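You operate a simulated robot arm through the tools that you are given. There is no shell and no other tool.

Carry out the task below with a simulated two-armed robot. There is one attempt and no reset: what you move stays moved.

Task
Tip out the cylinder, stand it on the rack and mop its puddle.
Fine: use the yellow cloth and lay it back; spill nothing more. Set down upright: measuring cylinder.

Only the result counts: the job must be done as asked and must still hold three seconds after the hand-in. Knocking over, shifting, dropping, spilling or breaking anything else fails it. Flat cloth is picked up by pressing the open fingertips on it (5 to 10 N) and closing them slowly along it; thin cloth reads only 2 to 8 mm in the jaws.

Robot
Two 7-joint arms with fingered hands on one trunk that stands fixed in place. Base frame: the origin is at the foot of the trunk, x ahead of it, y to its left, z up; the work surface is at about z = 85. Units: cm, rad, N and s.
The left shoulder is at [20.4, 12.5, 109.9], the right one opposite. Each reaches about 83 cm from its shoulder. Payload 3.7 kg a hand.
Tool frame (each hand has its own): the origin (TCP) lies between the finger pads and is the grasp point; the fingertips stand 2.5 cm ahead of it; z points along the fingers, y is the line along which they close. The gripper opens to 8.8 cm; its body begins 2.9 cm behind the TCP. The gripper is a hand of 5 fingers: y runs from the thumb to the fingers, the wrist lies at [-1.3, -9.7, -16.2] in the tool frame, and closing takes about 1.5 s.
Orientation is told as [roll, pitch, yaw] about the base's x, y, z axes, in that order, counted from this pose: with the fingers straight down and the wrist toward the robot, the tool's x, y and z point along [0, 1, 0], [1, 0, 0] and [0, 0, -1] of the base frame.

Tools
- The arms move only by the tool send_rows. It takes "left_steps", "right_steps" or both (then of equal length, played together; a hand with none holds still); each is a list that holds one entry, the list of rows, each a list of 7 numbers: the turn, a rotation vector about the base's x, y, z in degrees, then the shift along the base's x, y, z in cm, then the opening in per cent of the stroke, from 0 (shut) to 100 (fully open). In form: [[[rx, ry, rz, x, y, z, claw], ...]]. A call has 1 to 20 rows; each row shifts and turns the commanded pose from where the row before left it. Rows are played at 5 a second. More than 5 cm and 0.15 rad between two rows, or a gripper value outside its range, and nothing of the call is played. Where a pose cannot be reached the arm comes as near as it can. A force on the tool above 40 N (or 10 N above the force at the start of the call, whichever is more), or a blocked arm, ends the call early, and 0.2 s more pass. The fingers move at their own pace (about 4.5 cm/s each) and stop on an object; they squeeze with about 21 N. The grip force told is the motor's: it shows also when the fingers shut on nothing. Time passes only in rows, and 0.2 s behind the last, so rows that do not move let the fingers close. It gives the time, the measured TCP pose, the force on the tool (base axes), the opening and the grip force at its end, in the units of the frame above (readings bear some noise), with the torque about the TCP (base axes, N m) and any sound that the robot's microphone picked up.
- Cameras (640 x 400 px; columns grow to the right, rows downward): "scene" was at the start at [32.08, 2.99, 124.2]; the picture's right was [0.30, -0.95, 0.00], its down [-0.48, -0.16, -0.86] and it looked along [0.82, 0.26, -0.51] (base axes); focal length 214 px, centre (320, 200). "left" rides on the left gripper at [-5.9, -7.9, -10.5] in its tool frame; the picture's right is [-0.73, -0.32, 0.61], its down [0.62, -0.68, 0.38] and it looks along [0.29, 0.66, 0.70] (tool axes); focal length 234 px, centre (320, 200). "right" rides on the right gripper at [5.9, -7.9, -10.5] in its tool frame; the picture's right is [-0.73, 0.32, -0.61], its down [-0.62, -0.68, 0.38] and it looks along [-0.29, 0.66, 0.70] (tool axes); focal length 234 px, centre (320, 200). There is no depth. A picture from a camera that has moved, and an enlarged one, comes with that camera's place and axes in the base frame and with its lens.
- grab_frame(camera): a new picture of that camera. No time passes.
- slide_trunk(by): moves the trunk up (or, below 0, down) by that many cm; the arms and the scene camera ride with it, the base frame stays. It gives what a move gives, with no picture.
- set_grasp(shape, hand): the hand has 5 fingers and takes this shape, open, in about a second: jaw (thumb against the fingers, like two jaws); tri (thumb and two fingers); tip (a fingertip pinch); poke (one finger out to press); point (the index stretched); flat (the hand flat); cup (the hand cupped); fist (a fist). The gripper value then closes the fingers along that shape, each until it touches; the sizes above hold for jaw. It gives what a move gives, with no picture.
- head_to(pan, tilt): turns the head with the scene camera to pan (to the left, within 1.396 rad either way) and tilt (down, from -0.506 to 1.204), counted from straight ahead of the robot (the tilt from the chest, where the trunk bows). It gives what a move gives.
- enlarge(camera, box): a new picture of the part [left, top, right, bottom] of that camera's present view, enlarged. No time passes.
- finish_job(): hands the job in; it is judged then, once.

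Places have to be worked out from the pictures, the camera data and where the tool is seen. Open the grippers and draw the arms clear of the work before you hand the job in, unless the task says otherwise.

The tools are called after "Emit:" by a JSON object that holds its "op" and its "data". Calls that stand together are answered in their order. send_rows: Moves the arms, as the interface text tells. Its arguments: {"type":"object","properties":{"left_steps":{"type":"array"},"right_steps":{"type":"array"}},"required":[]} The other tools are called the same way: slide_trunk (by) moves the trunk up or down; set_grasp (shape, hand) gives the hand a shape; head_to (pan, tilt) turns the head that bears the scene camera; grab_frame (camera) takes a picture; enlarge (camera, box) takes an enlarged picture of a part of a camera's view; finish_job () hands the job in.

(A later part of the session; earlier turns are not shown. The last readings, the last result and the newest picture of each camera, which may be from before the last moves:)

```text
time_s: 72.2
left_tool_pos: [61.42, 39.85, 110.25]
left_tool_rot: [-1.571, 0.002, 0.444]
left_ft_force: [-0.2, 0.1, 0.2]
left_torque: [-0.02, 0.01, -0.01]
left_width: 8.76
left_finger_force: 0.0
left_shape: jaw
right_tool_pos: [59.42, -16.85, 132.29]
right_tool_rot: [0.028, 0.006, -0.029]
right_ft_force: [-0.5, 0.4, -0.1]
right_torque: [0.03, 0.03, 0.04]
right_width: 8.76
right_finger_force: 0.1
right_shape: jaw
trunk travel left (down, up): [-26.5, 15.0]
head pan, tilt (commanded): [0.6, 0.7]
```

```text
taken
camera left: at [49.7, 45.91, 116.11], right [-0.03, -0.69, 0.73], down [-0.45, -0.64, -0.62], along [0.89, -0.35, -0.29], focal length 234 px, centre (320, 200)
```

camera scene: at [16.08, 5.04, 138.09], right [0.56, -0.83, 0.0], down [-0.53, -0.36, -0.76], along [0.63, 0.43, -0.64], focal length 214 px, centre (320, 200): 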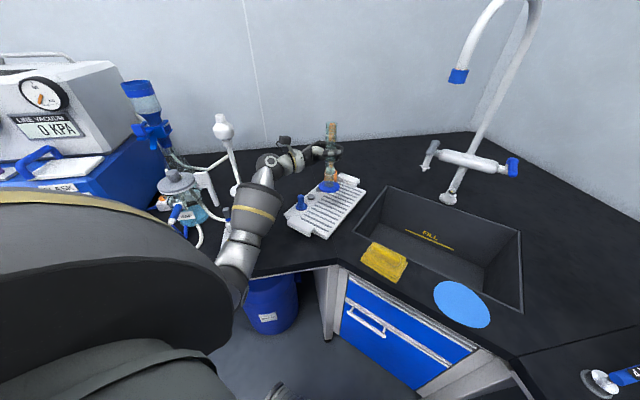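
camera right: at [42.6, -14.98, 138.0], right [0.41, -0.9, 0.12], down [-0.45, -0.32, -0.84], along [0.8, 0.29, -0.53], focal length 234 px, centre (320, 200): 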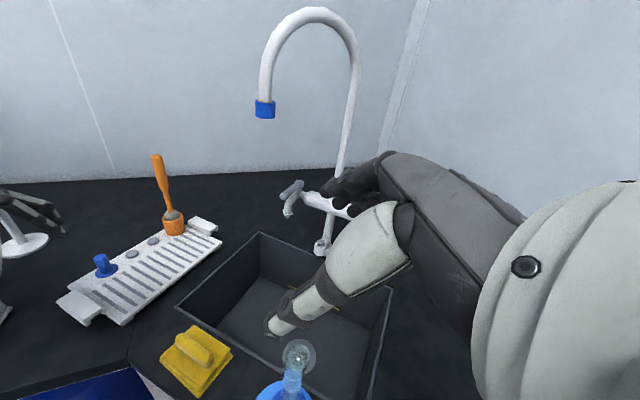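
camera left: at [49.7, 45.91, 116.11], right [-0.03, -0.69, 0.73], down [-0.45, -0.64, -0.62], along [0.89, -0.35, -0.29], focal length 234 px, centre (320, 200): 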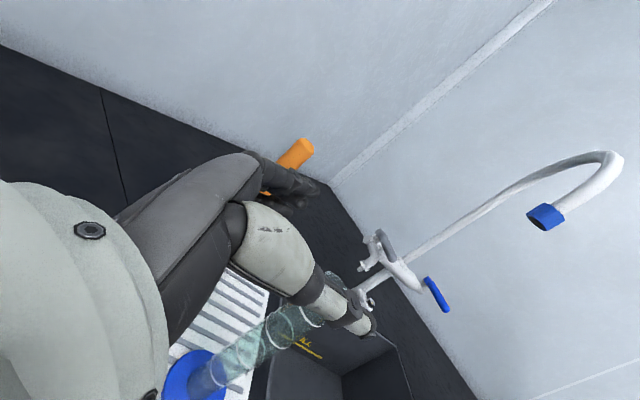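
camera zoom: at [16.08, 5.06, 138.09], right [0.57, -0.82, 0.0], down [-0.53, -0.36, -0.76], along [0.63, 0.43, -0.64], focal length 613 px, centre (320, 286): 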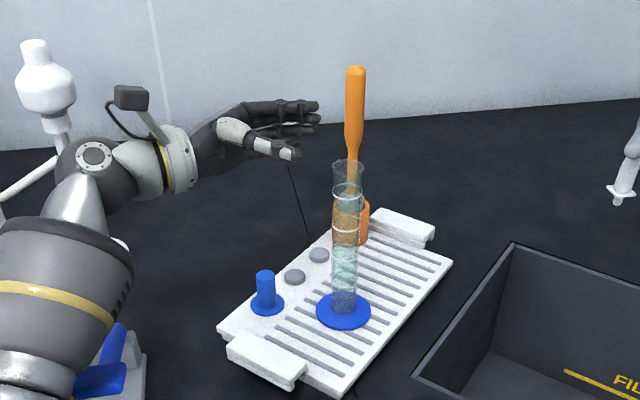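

The cylinder stands on the rack by itself. Now I'll raise the left hand, turn it back to fingers-down and bring it over the cloth, whose ridge runs along y at x≈55.6.

Emit:
{"op": "send_rows", "data": {"left_steps": [[[0, 0, 0, -1, 0, 2, 100], [0, 0, 0, -1, 0, 2, 100], [0, 0, 0, -1, 0, 2, 100], [0, 0, 0, -1, 0, 2, 100], [0, 0, 0, -1, -0.5, 2, 100], [0, 0, -6.4, -0.3, -1.5, 0, 100], [0, 0, -6.4, -0.3, -1.8, 0, 100], [0, 0, -6.4, -0.3, -1.8, 0, 100], [0, 0, -6.3, -0.3, -1.8, 0, 100], [0, 0, 0, 0, 0, 0, 100]]]}}

Emit:
{"op": "grab_frame", "data": {"camera": "scene"}}

```text
time_s: 74.4
left_tool_pos: [55.1, 32.52, 120.43]
left_tool_rot: [-1.571, -0.001, -0.004]
left_ft_force: [-1.1, 0.3, 0.9]
left_torque: [0.02, 0.02, 0.0]
left_width: 8.74
left_finger_force: 0.1
left_shape: jaw
right_tool_pos: [59.33, -16.88, 132.41]
right_tool_rot: [0.028, 0.005, -0.029]
right_ft_force: [0.2, 0.3, 0.3]
right_torque: [-0.02, 0.02, 0.02]
right_width: 8.77
right_finger_force: 0.1
right_shape: jaw
trunk travel left (down, up): [-26.5, 15.0]
head pan, tilt (commanded): [0.6, 0.7]
```

```text
taken
camera scene: at [16.05, 5.05, 138.1], right [0.57, -0.82, 0.0], down [-0.53, -0.36, -0.76], along [0.63, 0.43, -0.64], focal length 214 px, centre (320, 200)
```

scene: 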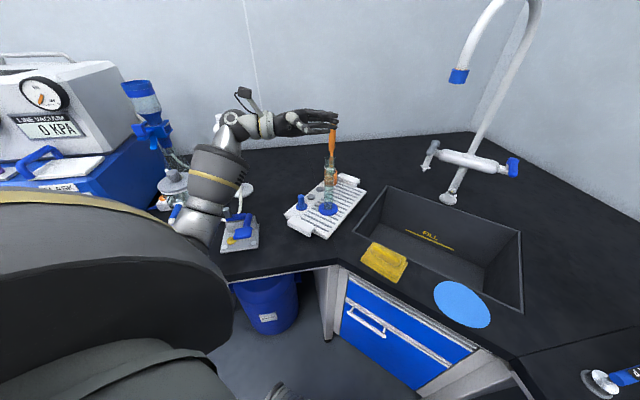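

The hand is high and clear. I'll rotate it to fingers-down while moving right over the cloth.

Emit:
{"op": "send_rows", "data": {"left_steps": [[[5, 0, 0, 0, -1.5, 0, 100], [7, 0, 0, 0, -1.9, 0, 100], [7, 0, 0, 0, -1.9, 0, 100], [7, 0, 0, 0, -1.9, 0, 100], [7, 0, 0, 0, -1.9, 0, 100], [7, 0, 0, 0, -1.9, 0, 100], [7, 0, 0, 0, -1.9, 0, 100], [7, 0, 0, 0, -1.9, 0, 100], [7, 0, 0, 0, -1.9, 0, 100], [7, 0, 0, 0, -1.9, 0, 100], [7, 0, 0, 0, -1.8, -0.5, 100], [7, 0, 0, 0, -1.3, -1, 100], [8, 0, 0, 0, -0.7, -1, 100], [0, 0, 0, 0, 0, 0, 100]]]}}

Emit:
{"op": "head_to", "data": {"pan": 0.15, "tilt": 0.75}}

Emit:
{"op": "grab_frame", "data": {"camera": "scene"}}

Emit:
{"op": "grab_frame", "data": {"camera": "left"}}

```text
time_s: 77.4
left_tool_pos: [55.1, 10.0, 117.93]
left_tool_rot: [0.003, 0.0, -0.001]
left_ft_force: [0.0, 0.1, -0.1]
left_torque: [0.02, -0.01, -0.01]
left_width: 8.75
left_finger_force: 0.1
left_shape: jaw
right_tool_pos: [59.49, -16.86, 132.42]
right_tool_rot: [0.029, 0.005, -0.03]
right_ft_force: [0.3, -0.1, 0.7]
right_torque: [0.02, -0.02, 0.03]
right_width: 8.8
right_finger_force: 0.0
right_shape: jaw
trunk travel left (down, up): [-26.5, 15.0]
head pan, tilt (commanded): [0.6, 0.7]
```

```text
time_s: 78.3
left_tool_pos: [55.05, 10.02, 117.85]
left_tool_rot: [0.001, 0.005, 0.0]
left_ft_force: [-0.3, 0.1, -0.3]
left_torque: [-0.02, 0.0, 0.02]
left_width: 8.78
left_finger_force: 0.2
left_shape: jaw
right_tool_pos: [59.48, -16.85, 132.46]
right_tool_rot: [0.027, 0.006, -0.031]
right_ft_force: [-0.5, 0.1, -0.3]
right_torque: [0.0, 0.0, 0.01]
right_width: 8.77
right_finger_force: 0.1
right_shape: jaw
trunk travel left (down, up): [-26.5, 15.0]
head pan, tilt (commanded): [0.15, 0.75]
```

```text
taken
camera scene: at [17.24, 1.49, 137.67], right [0.15, -0.99, 0.0], down [-0.67, -0.1, -0.73], along [0.72, 0.11, -0.68], focal length 214 px, centre (320, 200)
```

scene: 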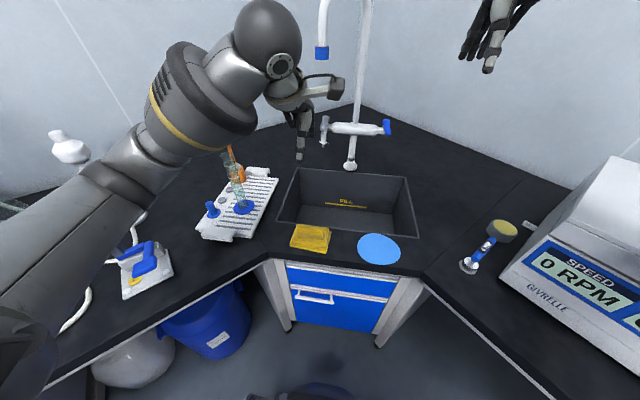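

```text
taken
camera left: at [47.17, 4.13, 128.33], right [-0.32, -0.73, -0.61], down [-0.68, 0.62, -0.38], along [0.65, 0.29, -0.7], focal length 234 px, centre (320, 200)
```

left: 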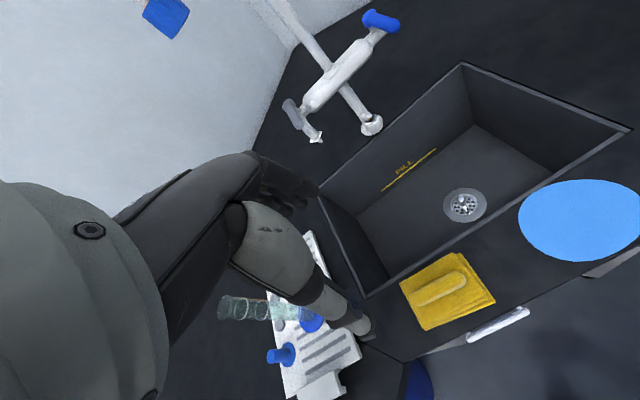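

The cylinder stands upright on the rack. I'll zoom in on the cloth and puddle from both cameras for exact positions.

Emit:
{"op": "enlarge", "data": {"camera": "scene", "box": [270, 200, 420, 290]}}

Emit:
{"op": "enlarge", "data": {"camera": "left", "box": [380, 160, 640, 360]}}

```text
4.27 times, centred on (345, 245) of scene
camera zoom: at [17.24, 1.49, 137.67], right [0.15, -0.99, 0.0], down [-0.67, -0.1, -0.73], along [0.72, 0.11, -0.68], focal length 915 px, centre (213, 8)
```

zoom: 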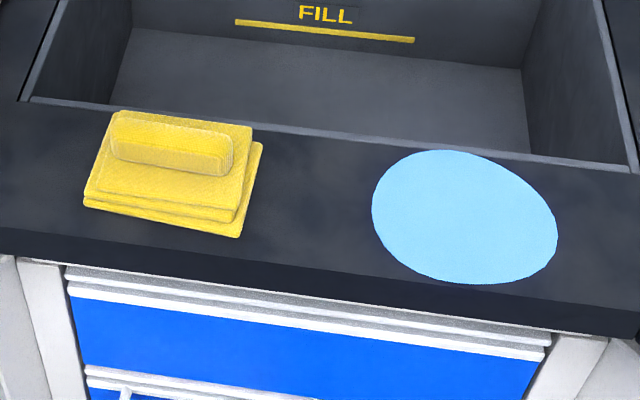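

```text
2.00 times, centred on (510, 260) of left
camera zoom: at [47.17, 4.13, 128.33], right [-0.32, -0.73, -0.61], down [-0.68, 0.62, -0.38], along [0.65, 0.29, -0.7], focal length 468 px, centre (-60, 80)
```

zoom: 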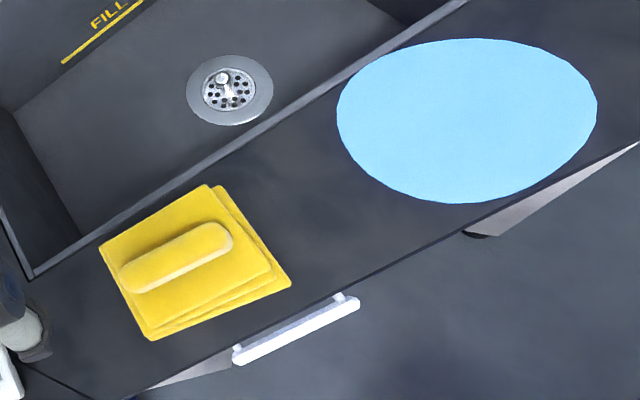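

The cloth is a folded pad (x 51-59.7, y 4.5-15) with a raised rolled ridge along y, centred at about [55.4, 9.8]. I'll come down over the ridge with the hand about 60% open.

Emit:
{"op": "send_rows", "data": {"left_steps": [[[0, 0, 0, 0.05, 0, -2, 90], [0, 0, 0, 0.05, 0, -2, 80], [0, 0, 0, 0.05, 0, -2, 70], [0, 0, 0, 0.05, 0, -2, 62], [0, 0, 0, 0.05, -0.05, -2, 62], [0, 0, 0, 0.05, -0.05, -2, 62], [0, 0, 0, 0, -0.05, -2, 62], [0, 0, 0, 0, -0.05, -2, 62], [0, 0, 0, 0, 0, -2, 62], [0, 0, 0, 0, 0, -2, 62], [0, 0, 0, 0, 0, -1.5, 62], [0, 0, 0, 0, 0, 0, 62]]]}}

Emit:
{"op": "enlarge", "data": {"camera": "scene", "box": [230, 150, 420, 290]}}

Emit:
{"op": "grab_frame", "data": {"camera": "left"}}

```text
time_s: 80.9
left_tool_pos: [55.43, 9.82, 96.62]
left_tool_rot: [-0.001, 0.001, -0.001]
left_ft_force: [0.3, 0.7, 0.8]
left_torque: [0.03, 0.0, 0.04]
left_width: 5.49
left_finger_force: 0.1
left_shape: jaw
right_tool_pos: [59.36, -16.82, 132.36]
right_tool_rot: [0.028, 0.004, -0.029]
right_ft_force: [-0.4, -0.5, -0.8]
right_torque: [0.01, 0.03, 0.0]
right_width: 8.78
right_finger_force: 0.1
right_shape: jaw
trunk travel left (down, up): [-26.5, 15.0]
head pan, tilt (commanded): [0.15, 0.75]
```

```text
2.86 times, centred on (325, 220) of scene
camera zoom: at [17.24, 1.48, 137.67], right [0.15, -0.99, 0.0], down [-0.67, -0.1, -0.73], along [0.72, 0.11, -0.68], focal length 613 px, centre (306, 143)
```

zoom: 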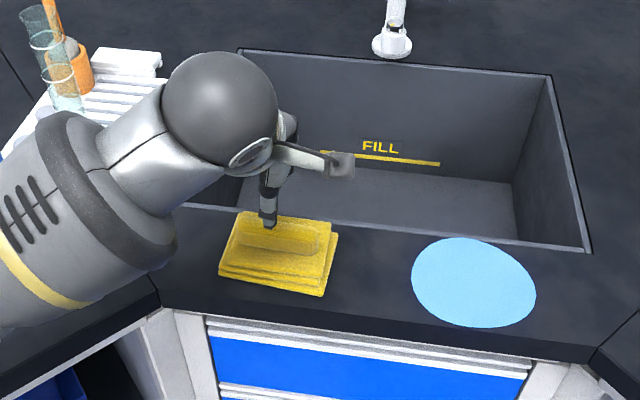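

```text
taken
camera left: at [47.49, 3.9, 106.97], right [-0.32, -0.73, -0.61], down [-0.68, 0.62, -0.38], along [0.66, 0.29, -0.7], focal length 234 px, centre (320, 200)
```

left: 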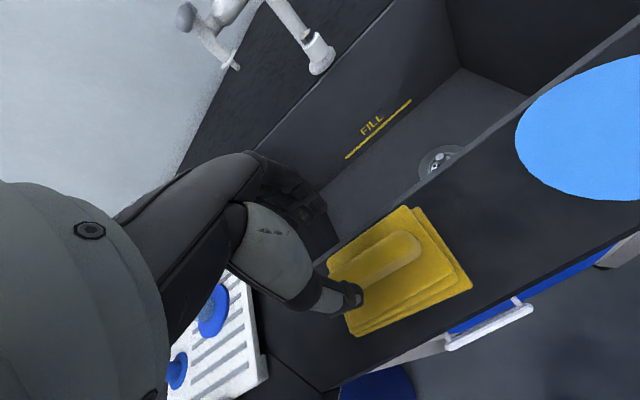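

The thumb is just in front of the ridge and the fingers behind it. I'll lower 5 cm and check.

Emit:
{"op": "send_rows", "data": {"left_steps": [[[0, 0, 0, 0, 0, -1, 62], [0, 0, 0, 0, 0, -1, 62], [0, 0, 0, 0, 0, -1, 62], [0, 0, 0, 0, 0, -1, 62], [0, 0, 0, 0, 0, -0.7, 62], [0, 0, 0, 0, 0, -0.3, 62], [0, 0, 0, 0, 0, 0, 62]]]}}

Emit:
{"op": "enlarge", "data": {"camera": "scene", "box": [250, 180, 390, 280]}}

Emit:
{"op": "enlarge", "data": {"camera": "left", "box": [220, 130, 520, 360]}}

```text
time_s: 82.5
left_tool_pos: [55.36, 9.83, 91.43]
left_tool_rot: [0.0, 0.002, 0.001]
left_ft_force: [0.7, -0.7, 0.1]
left_torque: [0.0, 0.0, -0.03]
left_width: 5.48
left_finger_force: 0.0
left_shape: jaw
right_tool_pos: [59.45, -16.78, 132.3]
right_tool_rot: [0.03, 0.007, -0.028]
right_ft_force: [0.7, -0.3, -0.8]
right_torque: [0.0, -0.01, 0.02]
right_width: 8.75
right_finger_force: 0.0
right_shape: jaw
trunk travel left (down, up): [-26.5, 15.0]
head pan, tilt (commanded): [0.15, 0.75]
```

```text
4.00 times, centred on (320, 230) of scene
camera zoom: at [17.25, 1.48, 137.67], right [0.15, -0.99, 0.0], down [-0.67, -0.1, -0.73], along [0.72, 0.11, -0.68], focal length 858 px, centre (320, 80)
```

zoom: 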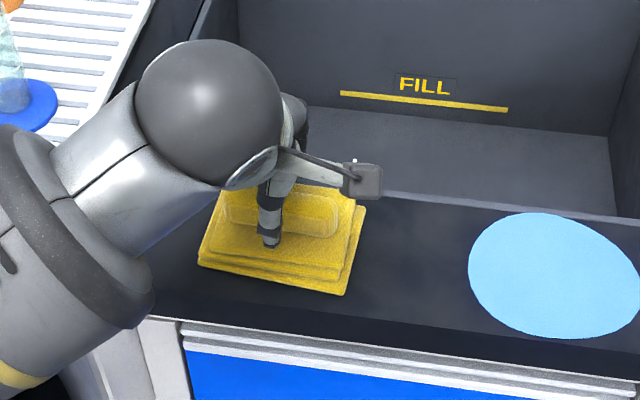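

```text
1.74 times, centred on (370, 245) of left
camera zoom: at [47.53, 3.96, 101.82], right [-0.32, -0.73, -0.61], down [-0.68, 0.62, -0.38], along [0.65, 0.29, -0.7], focal length 407 px, centre (233, 122)
```

zoom: 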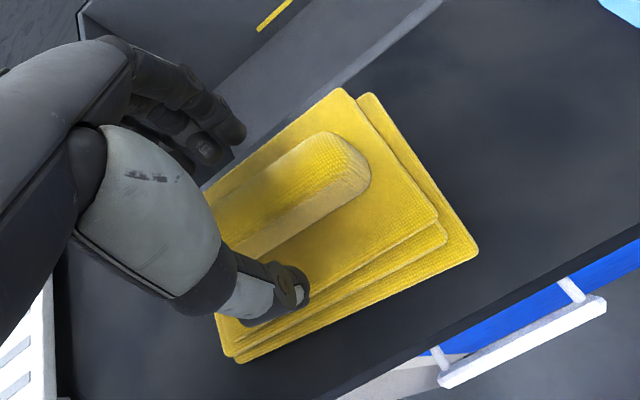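

The thumb and fingers straddle the ridge well with no contact yet. I'll lower in small steps until the fingertips press at 5-10 N.

Emit:
{"op": "send_rows", "data": {"left_steps": [[[0, 0, 0, 0, 0, -0.3, 62], [0, 0, 0, 0, 0, -0.3, 62], [0, 0, 0, 0, 0, -0.3, 62], [0, 0, 0, 0, 0, 0, 62]]]}}

```text
time_s: 83.5
left_tool_pos: [55.36, 9.87, 90.52]
left_tool_rot: [0.0, 0.004, 0.002]
left_ft_force: [0.0, -0.4, 0.1]
left_torque: [-0.02, -0.03, 0.0]
left_width: 5.49
left_finger_force: 0.0
left_shape: jaw
right_tool_pos: [59.42, -16.96, 132.31]
right_tool_rot: [0.027, 0.005, -0.03]
right_ft_force: [0.0, 0.0, 0.2]
right_torque: [-0.02, 0.01, 0.0]
right_width: 8.79
right_finger_force: 0.0
right_shape: jaw
trunk travel left (down, up): [-26.5, 15.0]
head pan, tilt (commanded): [0.15, 0.75]
```

No contact at z=90.5; I'll continue down in 0.2 cm steps.

Emit:
{"op": "send_rows", "data": {"left_steps": [[[0, 0, 0, 0, 0, -0.2, 62], [0, 0, 0, 0, 0, -0.2, 62], [0, 0, 0, 0, 0, -0.2, 62], [0, 0, 0, 0, 0, 0, 62]]]}}

```text
time_s: 84.5
left_tool_pos: [55.36, 9.75, 89.79]
left_tool_rot: [0.0, 0.003, 0.001]
left_ft_force: [-0.1, 0.0, -0.4]
left_torque: [-0.05, -0.02, 0.03]
left_width: 5.49
left_finger_force: 0.0
left_shape: jaw
right_tool_pos: [59.4, -16.87, 132.36]
right_tool_rot: [0.027, 0.005, -0.03]
right_ft_force: [1.0, 0.9, -0.3]
right_torque: [0.0, -0.01, -0.01]
right_width: 8.77
right_finger_force: 0.1
right_shape: jaw
trunk travel left (down, up): [-26.5, 15.0]
head pan, tilt (commanded): [0.15, 0.75]
```

Still free at z=89.8, so I'll take three more 0.2 cm steps.

Emit:
{"op": "send_rows", "data": {"left_steps": [[[0, 0, 0, 0, 0, -0.2, 62], [0, 0, 0, 0, 0, -0.2, 62], [0, 0, 0, 0, 0, -0.2, 62], [0, 0, 0, 0, 0, 0, 62]]]}}

Emit:
{"op": "enlarge", "data": {"camera": "left", "box": [220, 130, 520, 360]}}

```text
time_s: 85.5
left_tool_pos: [55.41, 9.64, 89.47]
left_tool_rot: [-0.001, -0.004, 0.003]
left_ft_force: [0.7, 0.1, 15.7]
left_torque: [-0.01, 0.04, 0.01]
left_width: 5.42
left_finger_force: 0.0
left_shape: jaw
right_tool_pos: [59.32, -16.93, 132.44]
right_tool_rot: [0.029, 0.003, -0.03]
right_ft_force: [0.3, 0.6, 0.5]
right_torque: [-0.01, -0.04, -0.01]
right_width: 8.77
right_finger_force: 0.0
right_shape: jaw
trunk travel left (down, up): [-26.5, 15.0]
head pan, tilt (commanded): [0.15, 0.75]
```

```text
1.74 times, centred on (370, 245) of left
camera zoom: at [47.47, 3.81, 99.96], right [-0.32, -0.73, -0.61], down [-0.68, 0.62, -0.39], along [0.66, 0.29, -0.69], focal length 407 px, centre (233, 122)
```

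zoom: 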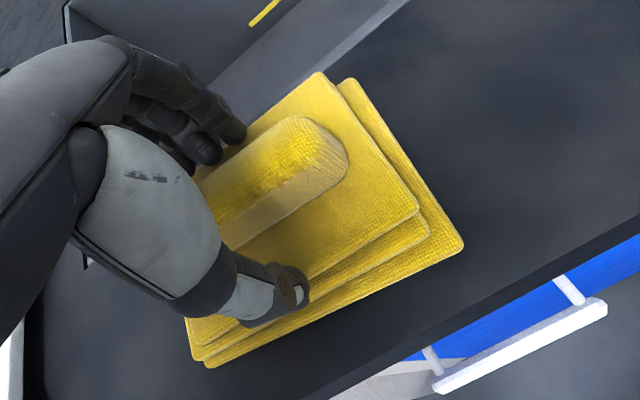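

The fingertips press with 15.7 N, a bit too much. I'll ease up 0.2 cm and begin closing slowly.

Emit:
{"op": "send_rows", "data": {"left_steps": [[[0, 0, 0, 0, 0, 0.18, 62], [0, 0, 0, 0, 0, 0, 58], [0, 0, 0, 0, 0, 0, 55], [0, 0, 0, 0, 0, 0, 55]]]}}

```text
time_s: 86.5
left_tool_pos: [55.26, 9.65, 89.5]
left_tool_rot: [0.001, 0.0, 0.0]
left_ft_force: [0.4, -1.0, 15.5]
left_torque: [-0.13, -0.01, -0.04]
left_width: 4.32
left_finger_force: 0.0
left_shape: jaw
right_tool_pos: [59.32, -16.92, 132.43]
right_tool_rot: [0.026, 0.003, -0.03]
right_ft_force: [0.4, 0.3, -0.3]
right_torque: [-0.02, 0.0, 0.01]
right_width: 8.79
right_finger_force: 0.0
right_shape: jaw
trunk travel left (down, up): [-26.5, 15.0]
head pan, tilt (commanded): [0.15, 0.75]
```

Closing pushes the tips slightly down, so the force stays at 15.5 N. I'll rise 0.25 cm and close a little more.

Emit:
{"op": "send_rows", "data": {"left_steps": [[[0, 0, 0, 0, 0, 0.15, 55], [0, 0, 0, 0, 0, 0.1, 52], [0, 0, 0, 0, 0, 0, 48], [0, 0, 0, 0, 0, 0, 44], [0, 0, 0, 0, 0, 0, 44]]]}}

Emit:
{"op": "enlarge", "data": {"camera": "left", "box": [220, 130, 520, 360]}}

```text
time_s: 87.7
left_tool_pos: [55.21, 9.78, 89.51]
left_tool_rot: [0.002, 0.007, 0.002]
left_ft_force: [0.1, 0.0, 1.7]
left_torque: [-0.08, -0.05, -0.08]
left_width: 2.16
left_finger_force: 21.2
left_shape: jaw
right_tool_pos: [59.49, -16.95, 132.38]
right_tool_rot: [0.027, 0.005, -0.03]
right_ft_force: [-0.2, -0.4, 0.4]
right_torque: [0.0, -0.02, -0.01]
right_width: 8.78
right_finger_force: 0.1
right_shape: jaw
trunk travel left (down, up): [-26.5, 15.0]
head pan, tilt (commanded): [0.15, 0.75]
```

```text
1.74 times, centred on (370, 245) of left
camera zoom: at [47.44, 3.87, 100.03], right [-0.33, -0.73, -0.61], down [-0.68, 0.62, -0.38], along [0.65, 0.29, -0.7], focal length 407 px, centre (233, 122)
```

zoom: 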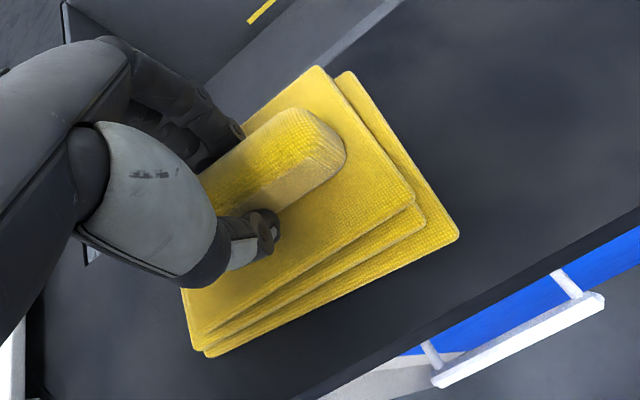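

The fingers have closed on the ridge (2.2 cm, 21 N). I'll command full closure for a firm squeeze and lift 1.5 cm to see whether the cloth comes along.

Emit:
{"op": "send_rows", "data": {"left_steps": [[[0, 0, 0, 0, 0, 0, 30], [0, 0, 0, 0, 0, 0, 15], [0, 0, 0, 0, 0, 0, 0], [0, 0, 0, 0, 0, 0, 0], [0, 0, 0, 0, 0, 0.3, 0], [0, 0, 0, 0, 0, 0.4, 0], [0, 0, 0, 0, 0, 0.4, 0], [0, 0, 0, 0, 0, 0.4, 0], [0, 0, 0, 0, 0, 0, 0]]]}}

Emit:
{"op": "enlarge", "data": {"camera": "left", "box": [220, 130, 520, 360]}}

Emit:
{"op": "enlarge", "data": {"camera": "scene", "box": [250, 180, 390, 280]}}

```text
time_s: 89.7
left_tool_pos: [55.43, 9.84, 91.08]
left_tool_rot: [0.001, 0.002, 0.002]
left_ft_force: [-0.6, 0.8, -0.5]
left_torque: [0.0, 0.0, 0.01]
left_width: 1.88
left_finger_force: 21.1
left_shape: jaw
right_tool_pos: [59.54, -16.86, 132.27]
right_tool_rot: [0.027, 0.006, -0.031]
right_ft_force: [-0.7, -0.2, -0.7]
right_torque: [0.03, -0.02, 0.0]
right_width: 8.77
right_finger_force: 0.0
right_shape: jaw
trunk travel left (down, up): [-26.5, 15.0]
head pan, tilt (commanded): [0.15, 0.75]
```

```text
1.74 times, centred on (370, 245) of left
camera zoom: at [47.55, 3.91, 101.59], right [-0.32, -0.73, -0.61], down [-0.68, 0.62, -0.38], along [0.65, 0.29, -0.7], focal length 407 px, centre (233, 122)
```

zoom: 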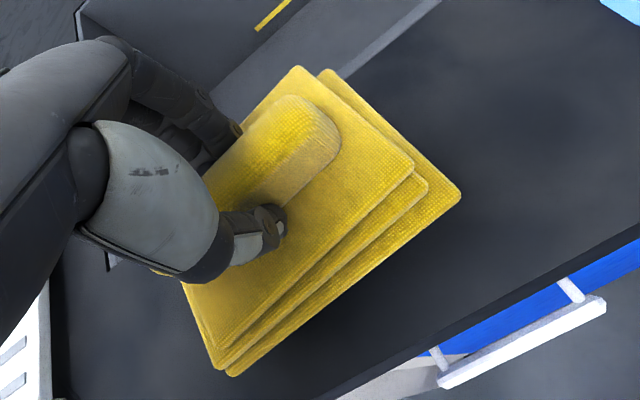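

```text
4.00 times, centred on (320, 230) of scene
camera zoom: at [17.25, 1.48, 137.67], right [0.15, -0.99, 0.0], down [-0.67, -0.1, -0.73], along [0.72, 0.11, -0.68], focal length 858 px, centre (320, 80)
```

zoom: 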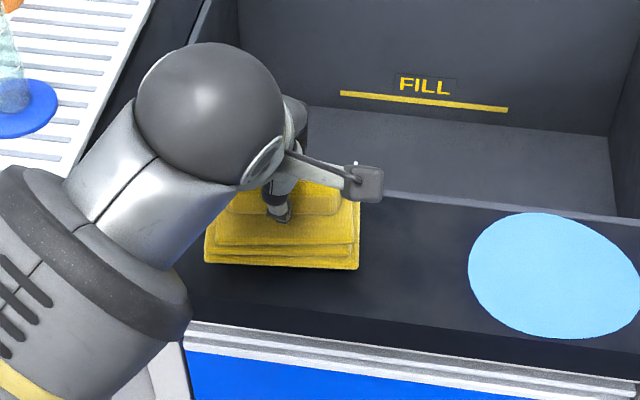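

The whole folded cloth came up with the ridge, turned about 8° in the grip. I'll raise it a bit more and carry it to the left edge of the puddle (y≈-3), turning it back square.

Emit:
{"op": "send_rows", "data": {"left_steps": [[[0, 0, 0, 0, 0, 0.8, 0], [0, 0, 0, 0, 0, 1, 0], [0, 0, -2, 0, -1, 0.2, 0], [0, 0, -2, 0, -1.5, 0, 0], [0, 0, -2, 0, -1.5, 0, 0], [0, 0, -2, 0, -1.5, 0, 0], [0, 0, 0, 0, -1.5, 0, 0], [0, 0, 0, 0, -1.5, 0, 0], [0, 0, 0, 0, -1.5, 0, 0], [0, 0, 0, 0, -1.5, 0, 0], [0, 0, 0, 0, -1, 0, 0], [0, 0, 0, 0, 0, 0, 0]]]}}

Emit:
{"op": "enlarge", "data": {"camera": "scene", "box": [290, 180, 430, 280]}}

Emit:
{"op": "grab_frame", "data": {"camera": "left"}}

```text
time_s: 92.3
left_tool_pos: [55.54, -2.74, 93.19]
left_tool_rot: [0.0, 0.001, -0.14]
left_ft_force: [-0.5, -0.4, -0.8]
left_torque: [0.03, -0.02, -0.01]
left_width: 1.86
left_finger_force: 21.0
left_shape: jaw
right_tool_pos: [59.61, -16.78, 132.33]
right_tool_rot: [0.028, 0.004, -0.03]
right_ft_force: [0.0, 0.0, 0.4]
right_torque: [0.0, 0.0, -0.03]
right_width: 8.76
right_finger_force: 0.0
right_shape: jaw
trunk travel left (down, up): [-26.5, 15.0]
head pan, tilt (commanded): [0.15, 0.75]
```

```text
4.00 times, centred on (360, 230) of scene
camera zoom: at [17.25, 1.49, 137.67], right [0.15, -0.99, 0.0], down [-0.67, -0.1, -0.73], along [0.72, 0.11, -0.68], focal length 858 px, centre (160, 80)
```

zoom: 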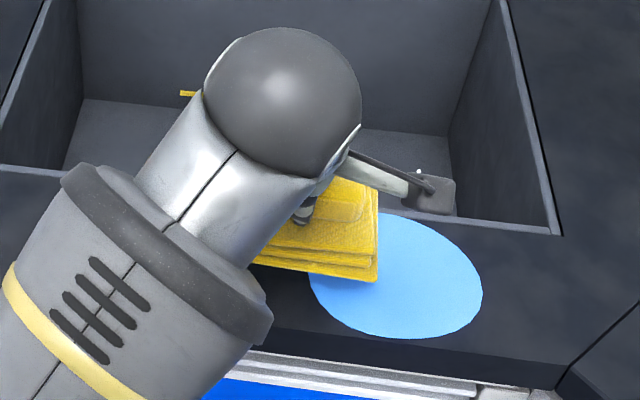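

```text
taken
camera left: at [46.89, -7.44, 103.64], right [-0.42, -0.67, -0.61], down [-0.59, 0.71, -0.38], along [0.69, 0.2, -0.7], focal length 234 px, centre (320, 200)
```

left: 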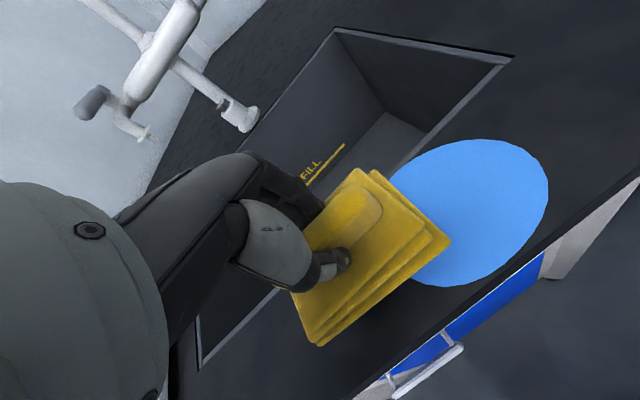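

The cloth is square again and hangs just left of the puddle's middle. I'll lower it onto the surface in steps.

Emit:
{"op": "send_rows", "data": {"left_steps": [[[0, 0, 0, -0.1, -0.3, -1, 0], [0, 0, 0, -0.1, -0.3, -1, 0], [0, 0, 0, -0.1, -0.2, -0.6, 0], [0, 0, 0, 0, 0, -0.3, 0], [0, 0, 0, 0, 0, -0.3, 0], [0, 0, 0, 0, 0, 0, 0]]]}}

```text
time_s: 93.7
left_tool_pos: [55.02, -3.56, 89.95]
left_tool_rot: [0.002, 0.002, -0.139]
left_ft_force: [-1.4, -0.1, -0.6]
left_torque: [0.0, 0.0, 0.01]
left_width: 1.89
left_finger_force: 20.4
left_shape: jaw
right_tool_pos: [59.49, -16.9, 132.36]
right_tool_rot: [0.027, 0.006, -0.03]
right_ft_force: [0.5, -0.4, -0.1]
right_torque: [-0.01, 0.02, -0.02]
right_width: 8.8
right_finger_force: 0.1
right_shape: jaw
trunk travel left (down, up): [-26.5, 15.0]
head pan, tilt (commanded): [0.15, 0.75]
```

No contact yet at z=89.95; I'll continue with 0.15 cm steps.

Emit:
{"op": "send_rows", "data": {"left_steps": [[[0, 0, 0, 0, 0, -0.15, 0], [0, 0, 0, 0, 0, -0.15, 0], [0, 0, 0, 0, 0, -0.15, 0], [0, 0, 0, 0, 0, 0, 0]]]}}

```text
time_s: 94.7
left_tool_pos: [55.06, -3.47, 89.55]
left_tool_rot: [0.0, 0.0, -0.14]
left_ft_force: [0.7, 0.2, 1.1]
left_torque: [-0.06, -0.07, -0.02]
left_width: 1.87
left_finger_force: 20.6
left_shape: jaw
right_tool_pos: [59.43, -16.74, 132.39]
right_tool_rot: [0.027, 0.006, -0.029]
right_ft_force: [1.2, 0.7, -0.1]
right_torque: [0.0, -0.02, -0.01]
right_width: 8.78
right_finger_force: 0.1
right_shape: jaw
trunk travel left (down, up): [-26.5, 15.0]
head pan, tilt (commanded): [0.15, 0.75]
```

The cloth starts touching (about 1.5 N). A little lower should give a light press.

Emit:
{"op": "send_rows", "data": {"left_steps": [[[0, 0, 0, 0, 0, -0.12, 0], [0, 0, 0, 0, 0, 0, 0]]]}}

Emit:
{"op": "enlarge", "data": {"camera": "scene", "box": [290, 180, 430, 280]}}

```text
time_s: 95.3
left_tool_pos: [55.06, -3.5, 89.57]
left_tool_rot: [0.001, 0.001, -0.14]
left_ft_force: [-0.2, 0.8, 6.9]
left_torque: [-0.06, -0.07, 0.01]
left_width: 1.88
left_finger_force: 20.9
left_shape: jaw
right_tool_pos: [59.61, -16.88, 132.53]
right_tool_rot: [0.028, 0.006, -0.029]
right_ft_force: [0.3, 0.1, -0.3]
right_torque: [0.01, -0.01, -0.01]
right_width: 8.77
right_finger_force: 0.0
right_shape: jaw
trunk travel left (down, up): [-26.5, 15.0]
head pan, tilt (commanded): [0.15, 0.75]
```

```text
4.00 times, centred on (360, 230) of scene
camera zoom: at [17.17, 1.49, 137.69], right [0.15, -0.99, 0.0], down [-0.67, -0.1, -0.73], along [0.72, 0.11, -0.68], focal length 858 px, centre (160, 80)
```

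zoom: 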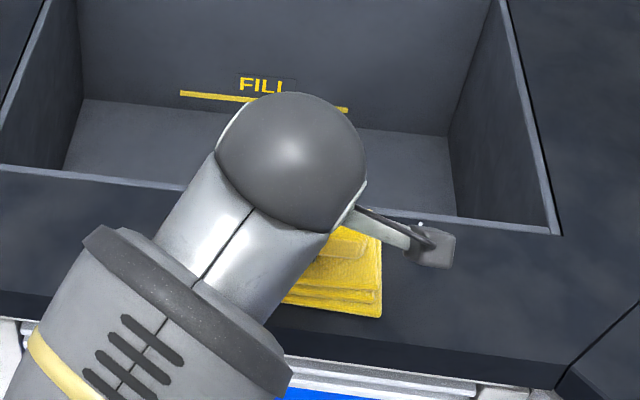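

With the cloth pressed at 7 N, the puddle right of it is already gone from view. I'll check from the hand camera too.

Emit:
{"op": "grab_frame", "data": {"camera": "left"}}

Emit:
{"op": "grab_frame", "data": {"camera": "right"}}

```text
taken
camera left: at [46.46, -8.23, 100.02], right [-0.42, -0.67, -0.61], down [-0.59, 0.71, -0.38], along [0.69, 0.2, -0.7], focal length 234 px, centre (320, 200)
```

left: 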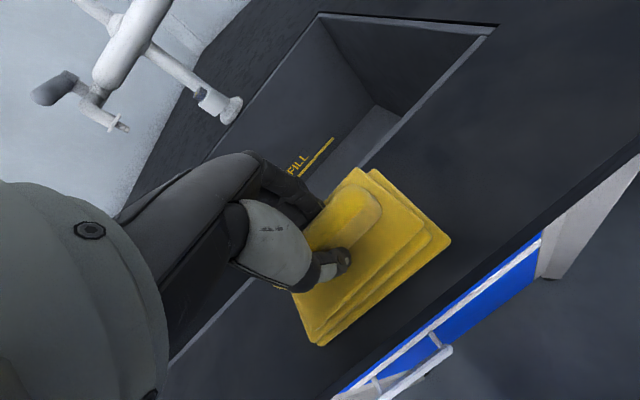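

```text
taken
camera right: at [51.69, -11.06, 143.06], right [0.3, -0.75, 0.59], down [-0.7, -0.59, -0.4], along [0.65, -0.29, -0.71], focal length 234 px, centre (320, 200)
```

right: 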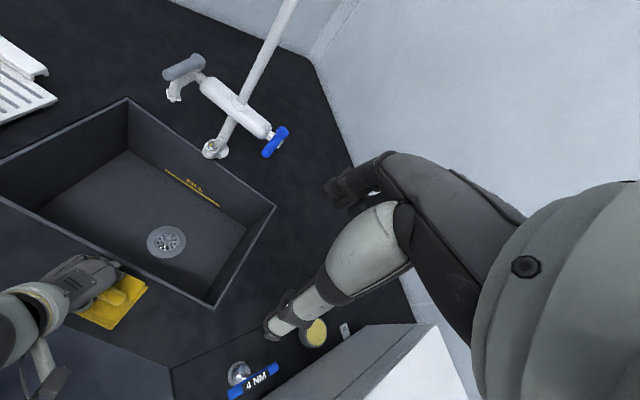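

The counter looks dry in all views. To be thorough I'll wipe lightly across the whole former puddle area, to y=-15.5 and back.

Emit:
{"op": "send_rows", "data": {"left_steps": [[[0, 0, 0, 0, -0.6, 0, 0], [0, 0, 0, 0, -1, 0, 0], [0, 0, 0, 0, -1, 0, 0], [0, 0, 0, 0, -1, 0, 0], [0, 0, 0, 0, -1, 0, 0], [0, 0, 0, 0, -1, 0, 0]]]}}

Emit:
{"op": "enlarge", "data": {"camera": "scene", "box": [290, 180, 450, 290]}}

Emit:
{"op": "grab_frame", "data": {"camera": "left"}}

```text
time_s: 96.7
left_tool_pos: [54.89, -9.06, 89.52]
left_tool_rot: [0.001, 0.001, -0.141]
left_ft_force: [-0.1, 3.1, 7.9]
left_torque: [-0.01, -0.08, 0.08]
left_width: 1.92
left_finger_force: 21.5
left_shape: jaw
right_tool_pos: [59.44, -16.89, 132.4]
right_tool_rot: [0.028, 0.004, -0.029]
right_ft_force: [0.1, -0.5, 0.3]
right_torque: [-0.01, 0.01, 0.0]
right_width: 8.78
right_finger_force: 0.1
right_shape: jaw
trunk travel left (down, up): [-26.5, 15.0]
head pan, tilt (commanded): [0.15, 0.75]
```

```text
3.64 times, centred on (370, 235) of scene
camera zoom: at [17.18, 1.51, 137.68], right [0.15, -0.99, 0.0], down [-0.67, -0.1, -0.73], along [0.72, 0.11, -0.68], focal length 780 px, centre (138, 73)
```

zoom: 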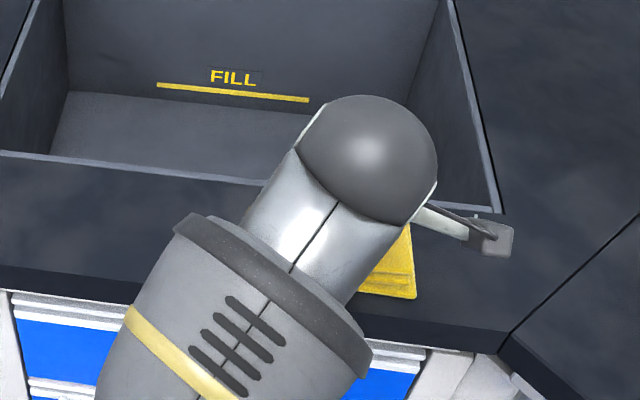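

```text
taken
camera left: at [46.39, -13.89, 100.03], right [-0.42, -0.67, -0.61], down [-0.59, 0.71, -0.38], along [0.69, 0.2, -0.7], focal length 234 px, centre (320, 200)
```

left: 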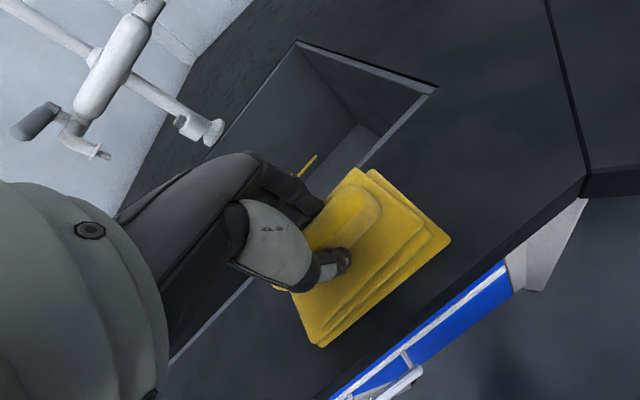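

The wipe drags smoothly (7.9 N down, 3 N drag) and the cloth stays put in the grip. I'll finish the stroke to the right and come back along slightly shifted lanes.

Emit:
{"op": "send_rows", "data": {"left_steps": [[[0, 0, 0, 0, -1, 0, 0], [0, 0, 0, 0, -1, 0, 0], [0, 0, 0, 0, -1, 0, 0], [0, 0, 0, 0, -1, 0, 0], [0, 0, 0, 0, -1, 0, 0], [0, 0, 0, 0, -1, 0, 0], [0, 0, 0, -0.8, 0, 0, 0], [0, 0, 0, 0, 1, 0, 0], [0, 0, 0, 0, 1.2, 0, 0], [0, 0, 0, 0, 1.2, 0, 0], [0, 0, 0, 0, 1.2, 0, 0], [0, 0, 0, 0, 1.2, 0, 0], [0, 0, 0, 0, 1.2, 0, 0], [0, 0, 0, 0, 1.2, 0, 0], [0, 0, 0, 0, 1.2, 0, 0], [0, 0, 0, 0, 1.2, 0, 0], [0, 0, 0, 0, 1, 0, 0], [0, 0, 0, 0.8, 0, 0, 0], [0, 0, 0, 0.8, 0, 0, 0], [0, 0, 0, 0, -0.5, 0, 0]]]}}

Emit:
{"op": "grab_frame", "data": {"camera": "scene"}}

Emit:
{"op": "grab_frame", "data": {"camera": "left"}}

```text
time_s: 100.9
left_tool_pos: [55.83, -3.7, 89.66]
left_tool_rot: [0.002, -0.003, -0.136]
left_ft_force: [-4.0, 7.9, 21.5]
left_torque: [0.02, 0.17, 0.01]
left_width: 1.96
left_finger_force: 21.1
left_shape: jaw
right_tool_pos: [59.33, -16.71, 132.35]
right_tool_rot: [0.027, 0.005, -0.029]
right_ft_force: [-0.3, 0.7, -0.5]
right_torque: [0.02, 0.01, 0.01]
right_width: 8.82
right_finger_force: 0.0
right_shape: jaw
trunk travel left (down, up): [-26.5, 15.0]
head pan, tilt (commanded): [0.15, 0.75]
```

```text
taken
camera scene: at [17.02, 1.6, 137.71], right [0.15, -0.99, 0.0], down [-0.67, -0.1, -0.73], along [0.72, 0.11, -0.68], focal length 214 px, centre (320, 200)
```

scene: 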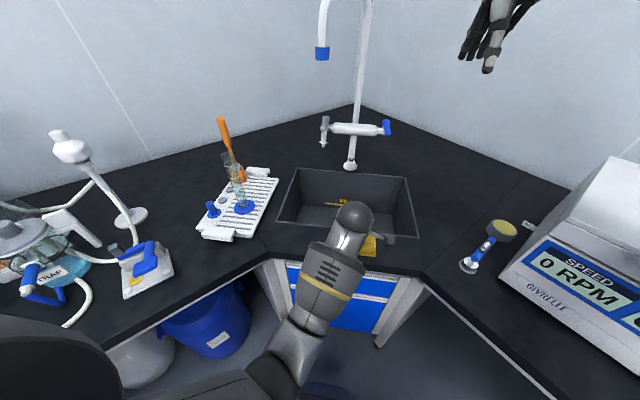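

```text
taken
camera left: at [47.16, -8.52, 99.92], right [-0.42, -0.67, -0.61], down [-0.59, 0.71, -0.38], along [0.69, 0.2, -0.69], focal length 234 px, centre (320, 200)
```

left: 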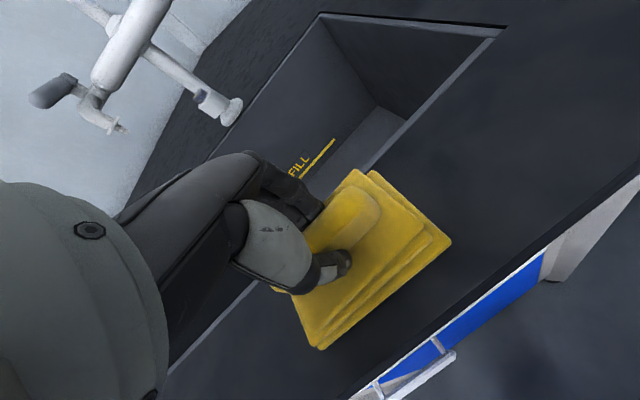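

The press rose to 21 N as the cloth edge met the sink rim, so I'll ease up and back slightly. Then one last lane along the rim side to the right.

Emit:
{"op": "send_rows", "data": {"left_steps": [[[0, 0, 0, -0.3, 0, 0.12, 0], [0, 0, 0, 0, -0.8, 0, 0], [0, 0, 0, 0, -1.2, 0, 0], [0, 0, 0, 0, -1.2, 0, 0], [0, 0, 0, 0, -1.2, 0, 0], [0, 0, 0, 0, -1.2, 0, 0], [0, 0, 0, 0, -1.2, 0, 0], [0, 0, 0, 0, -1.2, 0, 0], [0, 0, 0, 0, -1.2, 0, 0], [0, 0, 0, 0, -1.2, 0, 0], [0, 0, 0, 0, -1, 0, 0], [0, 0, 0, 0, 0, 0, 0]]]}}

Emit:
{"op": "enlarge", "data": {"camera": "scene", "box": [290, 180, 450, 290]}}

Emit:
{"op": "grab_frame", "data": {"camera": "left"}}

```text
time_s: 103.5
left_tool_pos: [55.66, -15.34, 89.52]
left_tool_rot: [-0.001, 0.005, -0.139]
left_ft_force: [0.5, 3.0, 4.3]
left_torque: [0.04, -0.05, 0.03]
left_width: 1.95
left_finger_force: 21.1
left_shape: jaw
right_tool_pos: [59.55, -16.95, 132.41]
right_tool_rot: [0.028, 0.006, -0.031]
right_ft_force: [1.3, 1.1, 0.3]
right_torque: [0.01, -0.04, 0.02]
right_width: 8.76
right_finger_force: 0.0
right_shape: jaw
trunk travel left (down, up): [-26.5, 15.0]
head pan, tilt (commanded): [0.15, 0.75]
```

```text
3.64 times, centred on (370, 235) of scene
camera zoom: at [17.21, 1.51, 137.68], right [0.15, -0.99, 0.0], down [-0.67, -0.1, -0.73], along [0.72, 0.11, -0.68], focal length 780 px, centre (138, 73)
```

zoom: 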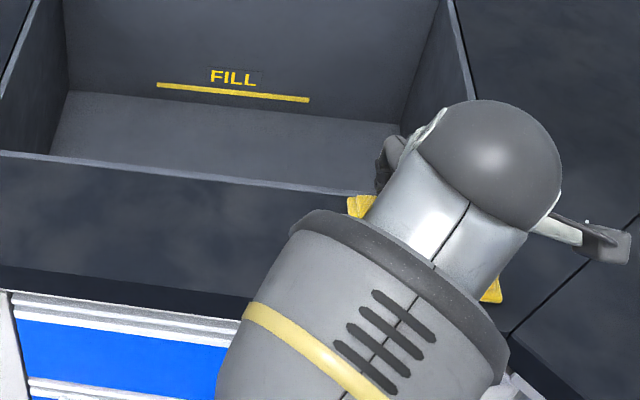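

```text
taken
camera left: at [46.97, -20.12, 100.01], right [-0.42, -0.67, -0.61], down [-0.59, 0.71, -0.38], along [0.69, 0.2, -0.7], focal length 234 px, centre (320, 200)
```

left: 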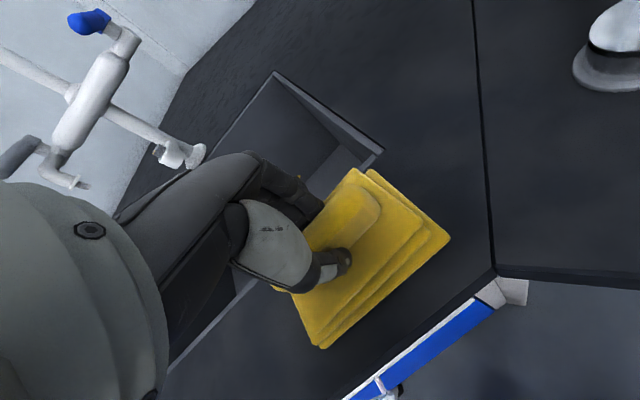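

The counter is dry everywhere. The cloth's centre sits at the TCP and it's square, so I'll lift it and carry it back toward its original place, centred at about [55.2, 9.9].

Emit:
{"op": "send_rows", "data": {"left_steps": [[[0, 0, 0, 0, 0, 0.6, 0], [0, 0, 0, 0, 0, 1, 0], [0, 0, 0, 0, 0, 1, 0], [0, 0, 0, 0, 0.5, 0.9, 0], [0, 0, 0, 0, 1.2, 0.2, 0], [0, 0, 0, 0, 1.8, 0, 0], [0, 0, 0, 0, 1.8, 0, 0], [0, 0, 0, -0.1, 1.8, 0, 0], [0, 0, 0, -0.1, 1.8, 0, 0], [0, 0, 0, -0.1, 1.8, 0, 0], [0, 0, 0, -0.1, 1.8, 0, 0], [0, 0, 0, -0.1, 1.8, 0, 0], [0, 0, 0, 0, 1.8, 0, 0], [0, 0, 0, 0, 1.8, 0, 0], [0, 0, 0, 0, 1.8, 0, 0], [0, 0, 0, 0, 1.8, 0, 0], [0, 0, 0, 0, 1.2, 0, 0], [0, 0, 0, 0, 0.8, 0, 0], [0, 0, 0, 0, 0, 0, 0]]]}}

Emit:
{"op": "enlarge", "data": {"camera": "scene", "box": [250, 180, 430, 290]}}

Emit:
{"op": "grab_frame", "data": {"camera": "left"}}

```text
time_s: 107.5
left_tool_pos: [55.16, 8.28, 93.33]
left_tool_rot: [0.0, 0.003, -0.141]
left_ft_force: [0.0, 0.1, -1.0]
left_torque: [0.01, -0.01, 0.0]
left_width: 1.9
left_finger_force: 20.8
left_shape: jaw
right_tool_pos: [59.5, -16.97, 132.39]
right_tool_rot: [0.028, 0.005, -0.031]
right_ft_force: [-0.4, 0.3, -0.6]
right_torque: [-0.03, -0.03, 0.02]
right_width: 8.78
right_finger_force: 0.0
right_shape: jaw
trunk travel left (down, up): [-26.5, 15.0]
head pan, tilt (commanded): [0.15, 0.75]
```

```text
3.56 times, centred on (340, 235) of scene
camera zoom: at [17.25, 1.48, 137.67], right [0.15, -0.99, 0.0], down [-0.67, -0.1, -0.73], along [0.72, 0.11, -0.68], focal length 763 px, centre (249, 76)
```

zoom: 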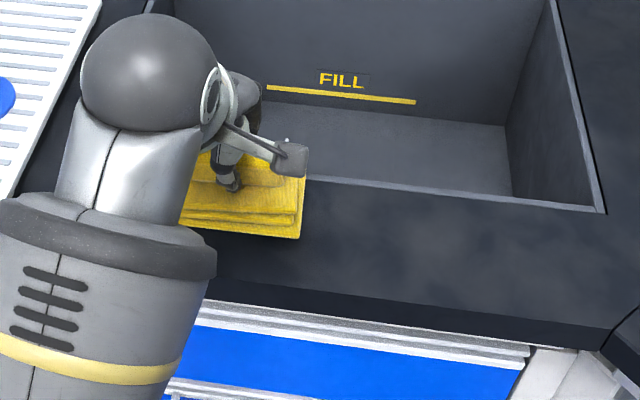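

```text
taken
camera left: at [46.46, 3.52, 103.71], right [-0.42, -0.67, -0.61], down [-0.59, 0.71, -0.38], along [0.69, 0.2, -0.7], focal length 234 px, centre (320, 200)
```

left: 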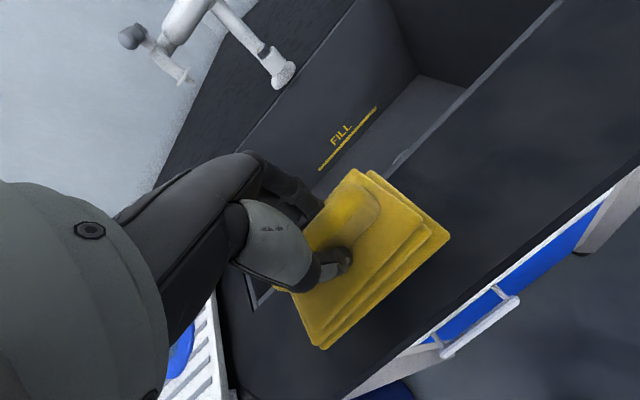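

The counter is clean and the cloth is nearly home. I'll move 1.6 cm further left and lower it onto the counter.

Emit:
{"op": "send_rows", "data": {"left_steps": [[[0, 0, 0, 0, 0.8, -0.3, 0], [0, 0, 0, 0, 0.8, -1, 0], [0, 0, 0, 0, 0, -1, 0], [0, 0, 0, 0, 0, -0.8, 0], [0, 0, 0, 0, 0, -0.3, 0], [0, 0, 0, 0, 0, -0.2, 0], [0, 0, 0, 0, 0, 0, 0]]]}}

```text
time_s: 109.1
left_tool_pos: [55.06, 9.76, 89.69]
left_tool_rot: [0.0, 0.0, -0.139]
left_ft_force: [0.1, -1.2, -1.0]
left_torque: [0.03, -0.01, -0.03]
left_width: 1.91
left_finger_force: 21.1
left_shape: jaw
right_tool_pos: [59.49, -16.92, 132.43]
right_tool_rot: [0.029, 0.006, -0.031]
right_ft_force: [0.6, -0.4, 0.2]
right_torque: [0.02, 0.03, 0.0]
right_width: 8.76
right_finger_force: 0.0
right_shape: jaw
trunk travel left (down, up): [-26.5, 15.0]
head pan, tilt (commanded): [0.15, 0.75]
```

Nearly touching at z=89.7; I'll lower slightly until the cloth takes the load.

Emit:
{"op": "send_rows", "data": {"left_steps": [[[0, 0, 0, 0.05, 0.1, -0.12, 0], [0, 0, 0, 0, 0, -0.1, 0], [0, 0, 0, 0, 0, 0, 0]]]}}

Emit:
{"op": "enlarge", "data": {"camera": "left", "box": [220, 130, 520, 360]}}

Emit:
{"op": "enlarge", "data": {"camera": "scene", "box": [250, 180, 390, 280]}}

```text
time_s: 109.9
left_tool_pos: [55.29, 9.89, 89.53]
left_tool_rot: [0.0, -0.003, -0.14]
left_ft_force: [1.0, -1.1, 9.9]
left_torque: [-0.1, -0.14, 0.0]
left_width: 1.88
left_finger_force: 20.5
left_shape: jaw
right_tool_pos: [59.45, -16.91, 132.47]
right_tool_rot: [0.028, 0.004, -0.03]
right_ft_force: [0.9, 0.0, -0.8]
right_torque: [-0.03, 0.01, -0.02]
right_width: 8.79
right_finger_force: 0.1
right_shape: jaw
trunk travel left (down, up): [-26.5, 15.0]
head pan, tilt (commanded): [0.15, 0.75]
```

```text
1.74 times, centred on (370, 245) of left
camera zoom: at [46.47, 5.1, 99.99], right [-0.42, -0.67, -0.61], down [-0.59, 0.71, -0.38], along [0.69, 0.2, -0.69], focal length 407 px, centre (233, 122)
```

zoom: 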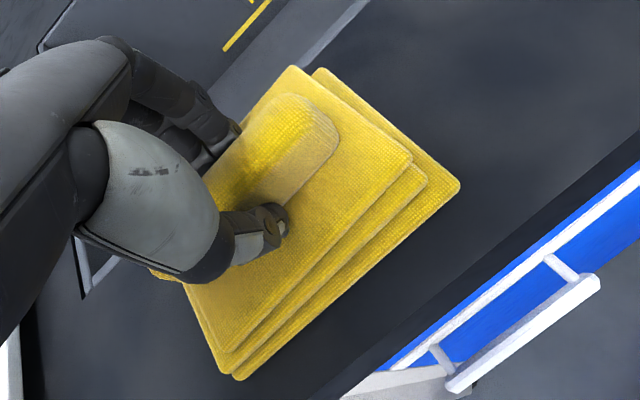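

```text
4.00 times, centred on (320, 230) of scene
camera zoom: at [17.15, 1.46, 137.7], right [0.15, -0.99, 0.0], down [-0.67, -0.1, -0.73], along [0.72, 0.11, -0.68], focal length 858 px, centre (320, 80)
```

zoom: 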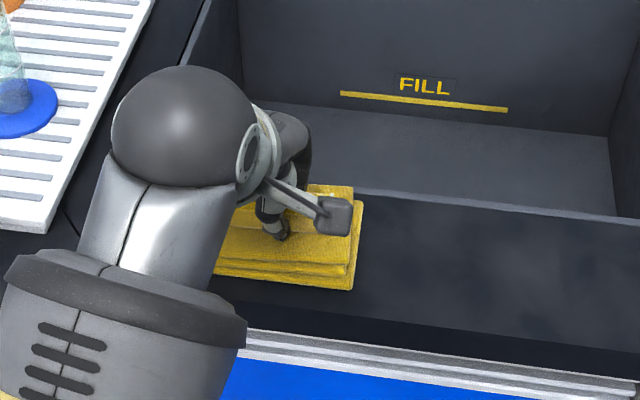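

Compared with the first picture, the cloth is about 4° off and otherwise within a few mm. I'll lift it slightly, turn it -4.3° and set it down again.

Emit:
{"op": "send_rows", "data": {"left_steps": [[[0, 0, 0, 0, 0, 0.4, 0], [0, 0, -2.2, 0, 0.05, 0.2, 0], [0, 0, -2.1, 0, 0.05, 0, 0], [0, 0, 0, 0, 0, -0.3, 0], [0, 0, 0, 0, 0, -0.2, 0], [0, 0, 0, 0, 0, -0.1, 0], [0, 0, 0, 0, 0, 0, 0]]]}}

Emit:
{"op": "enlarge", "data": {"camera": "scene", "box": [250, 180, 390, 280]}}

```text
time_s: 111.5
left_tool_pos: [55.13, 9.98, 89.56]
left_tool_rot: [0.0, -0.002, -0.213]
left_ft_force: [0.8, 2.9, 12.1]
left_torque: [-0.11, -0.26, 0.03]
left_width: 1.89
left_finger_force: 21.3
left_shape: jaw
right_tool_pos: [59.41, -16.88, 132.35]
right_tool_rot: [0.028, 0.005, -0.028]
right_ft_force: [0.0, -0.8, 0.5]
right_torque: [0.01, -0.02, 0.0]
right_width: 8.79
right_finger_force: 0.0
right_shape: jaw
trunk travel left (down, up): [-26.5, 15.0]
head pan, tilt (commanded): [0.15, 0.75]
```

```text
4.00 times, centred on (320, 230) of scene
camera zoom: at [17.14, 1.49, 137.71], right [0.15, -0.99, 0.0], down [-0.67, -0.1, -0.73], along [0.72, 0.11, -0.68], focal length 858 px, centre (320, 80)
```

zoom: 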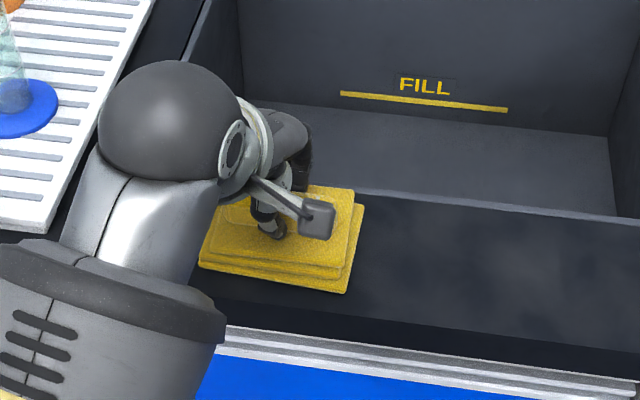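

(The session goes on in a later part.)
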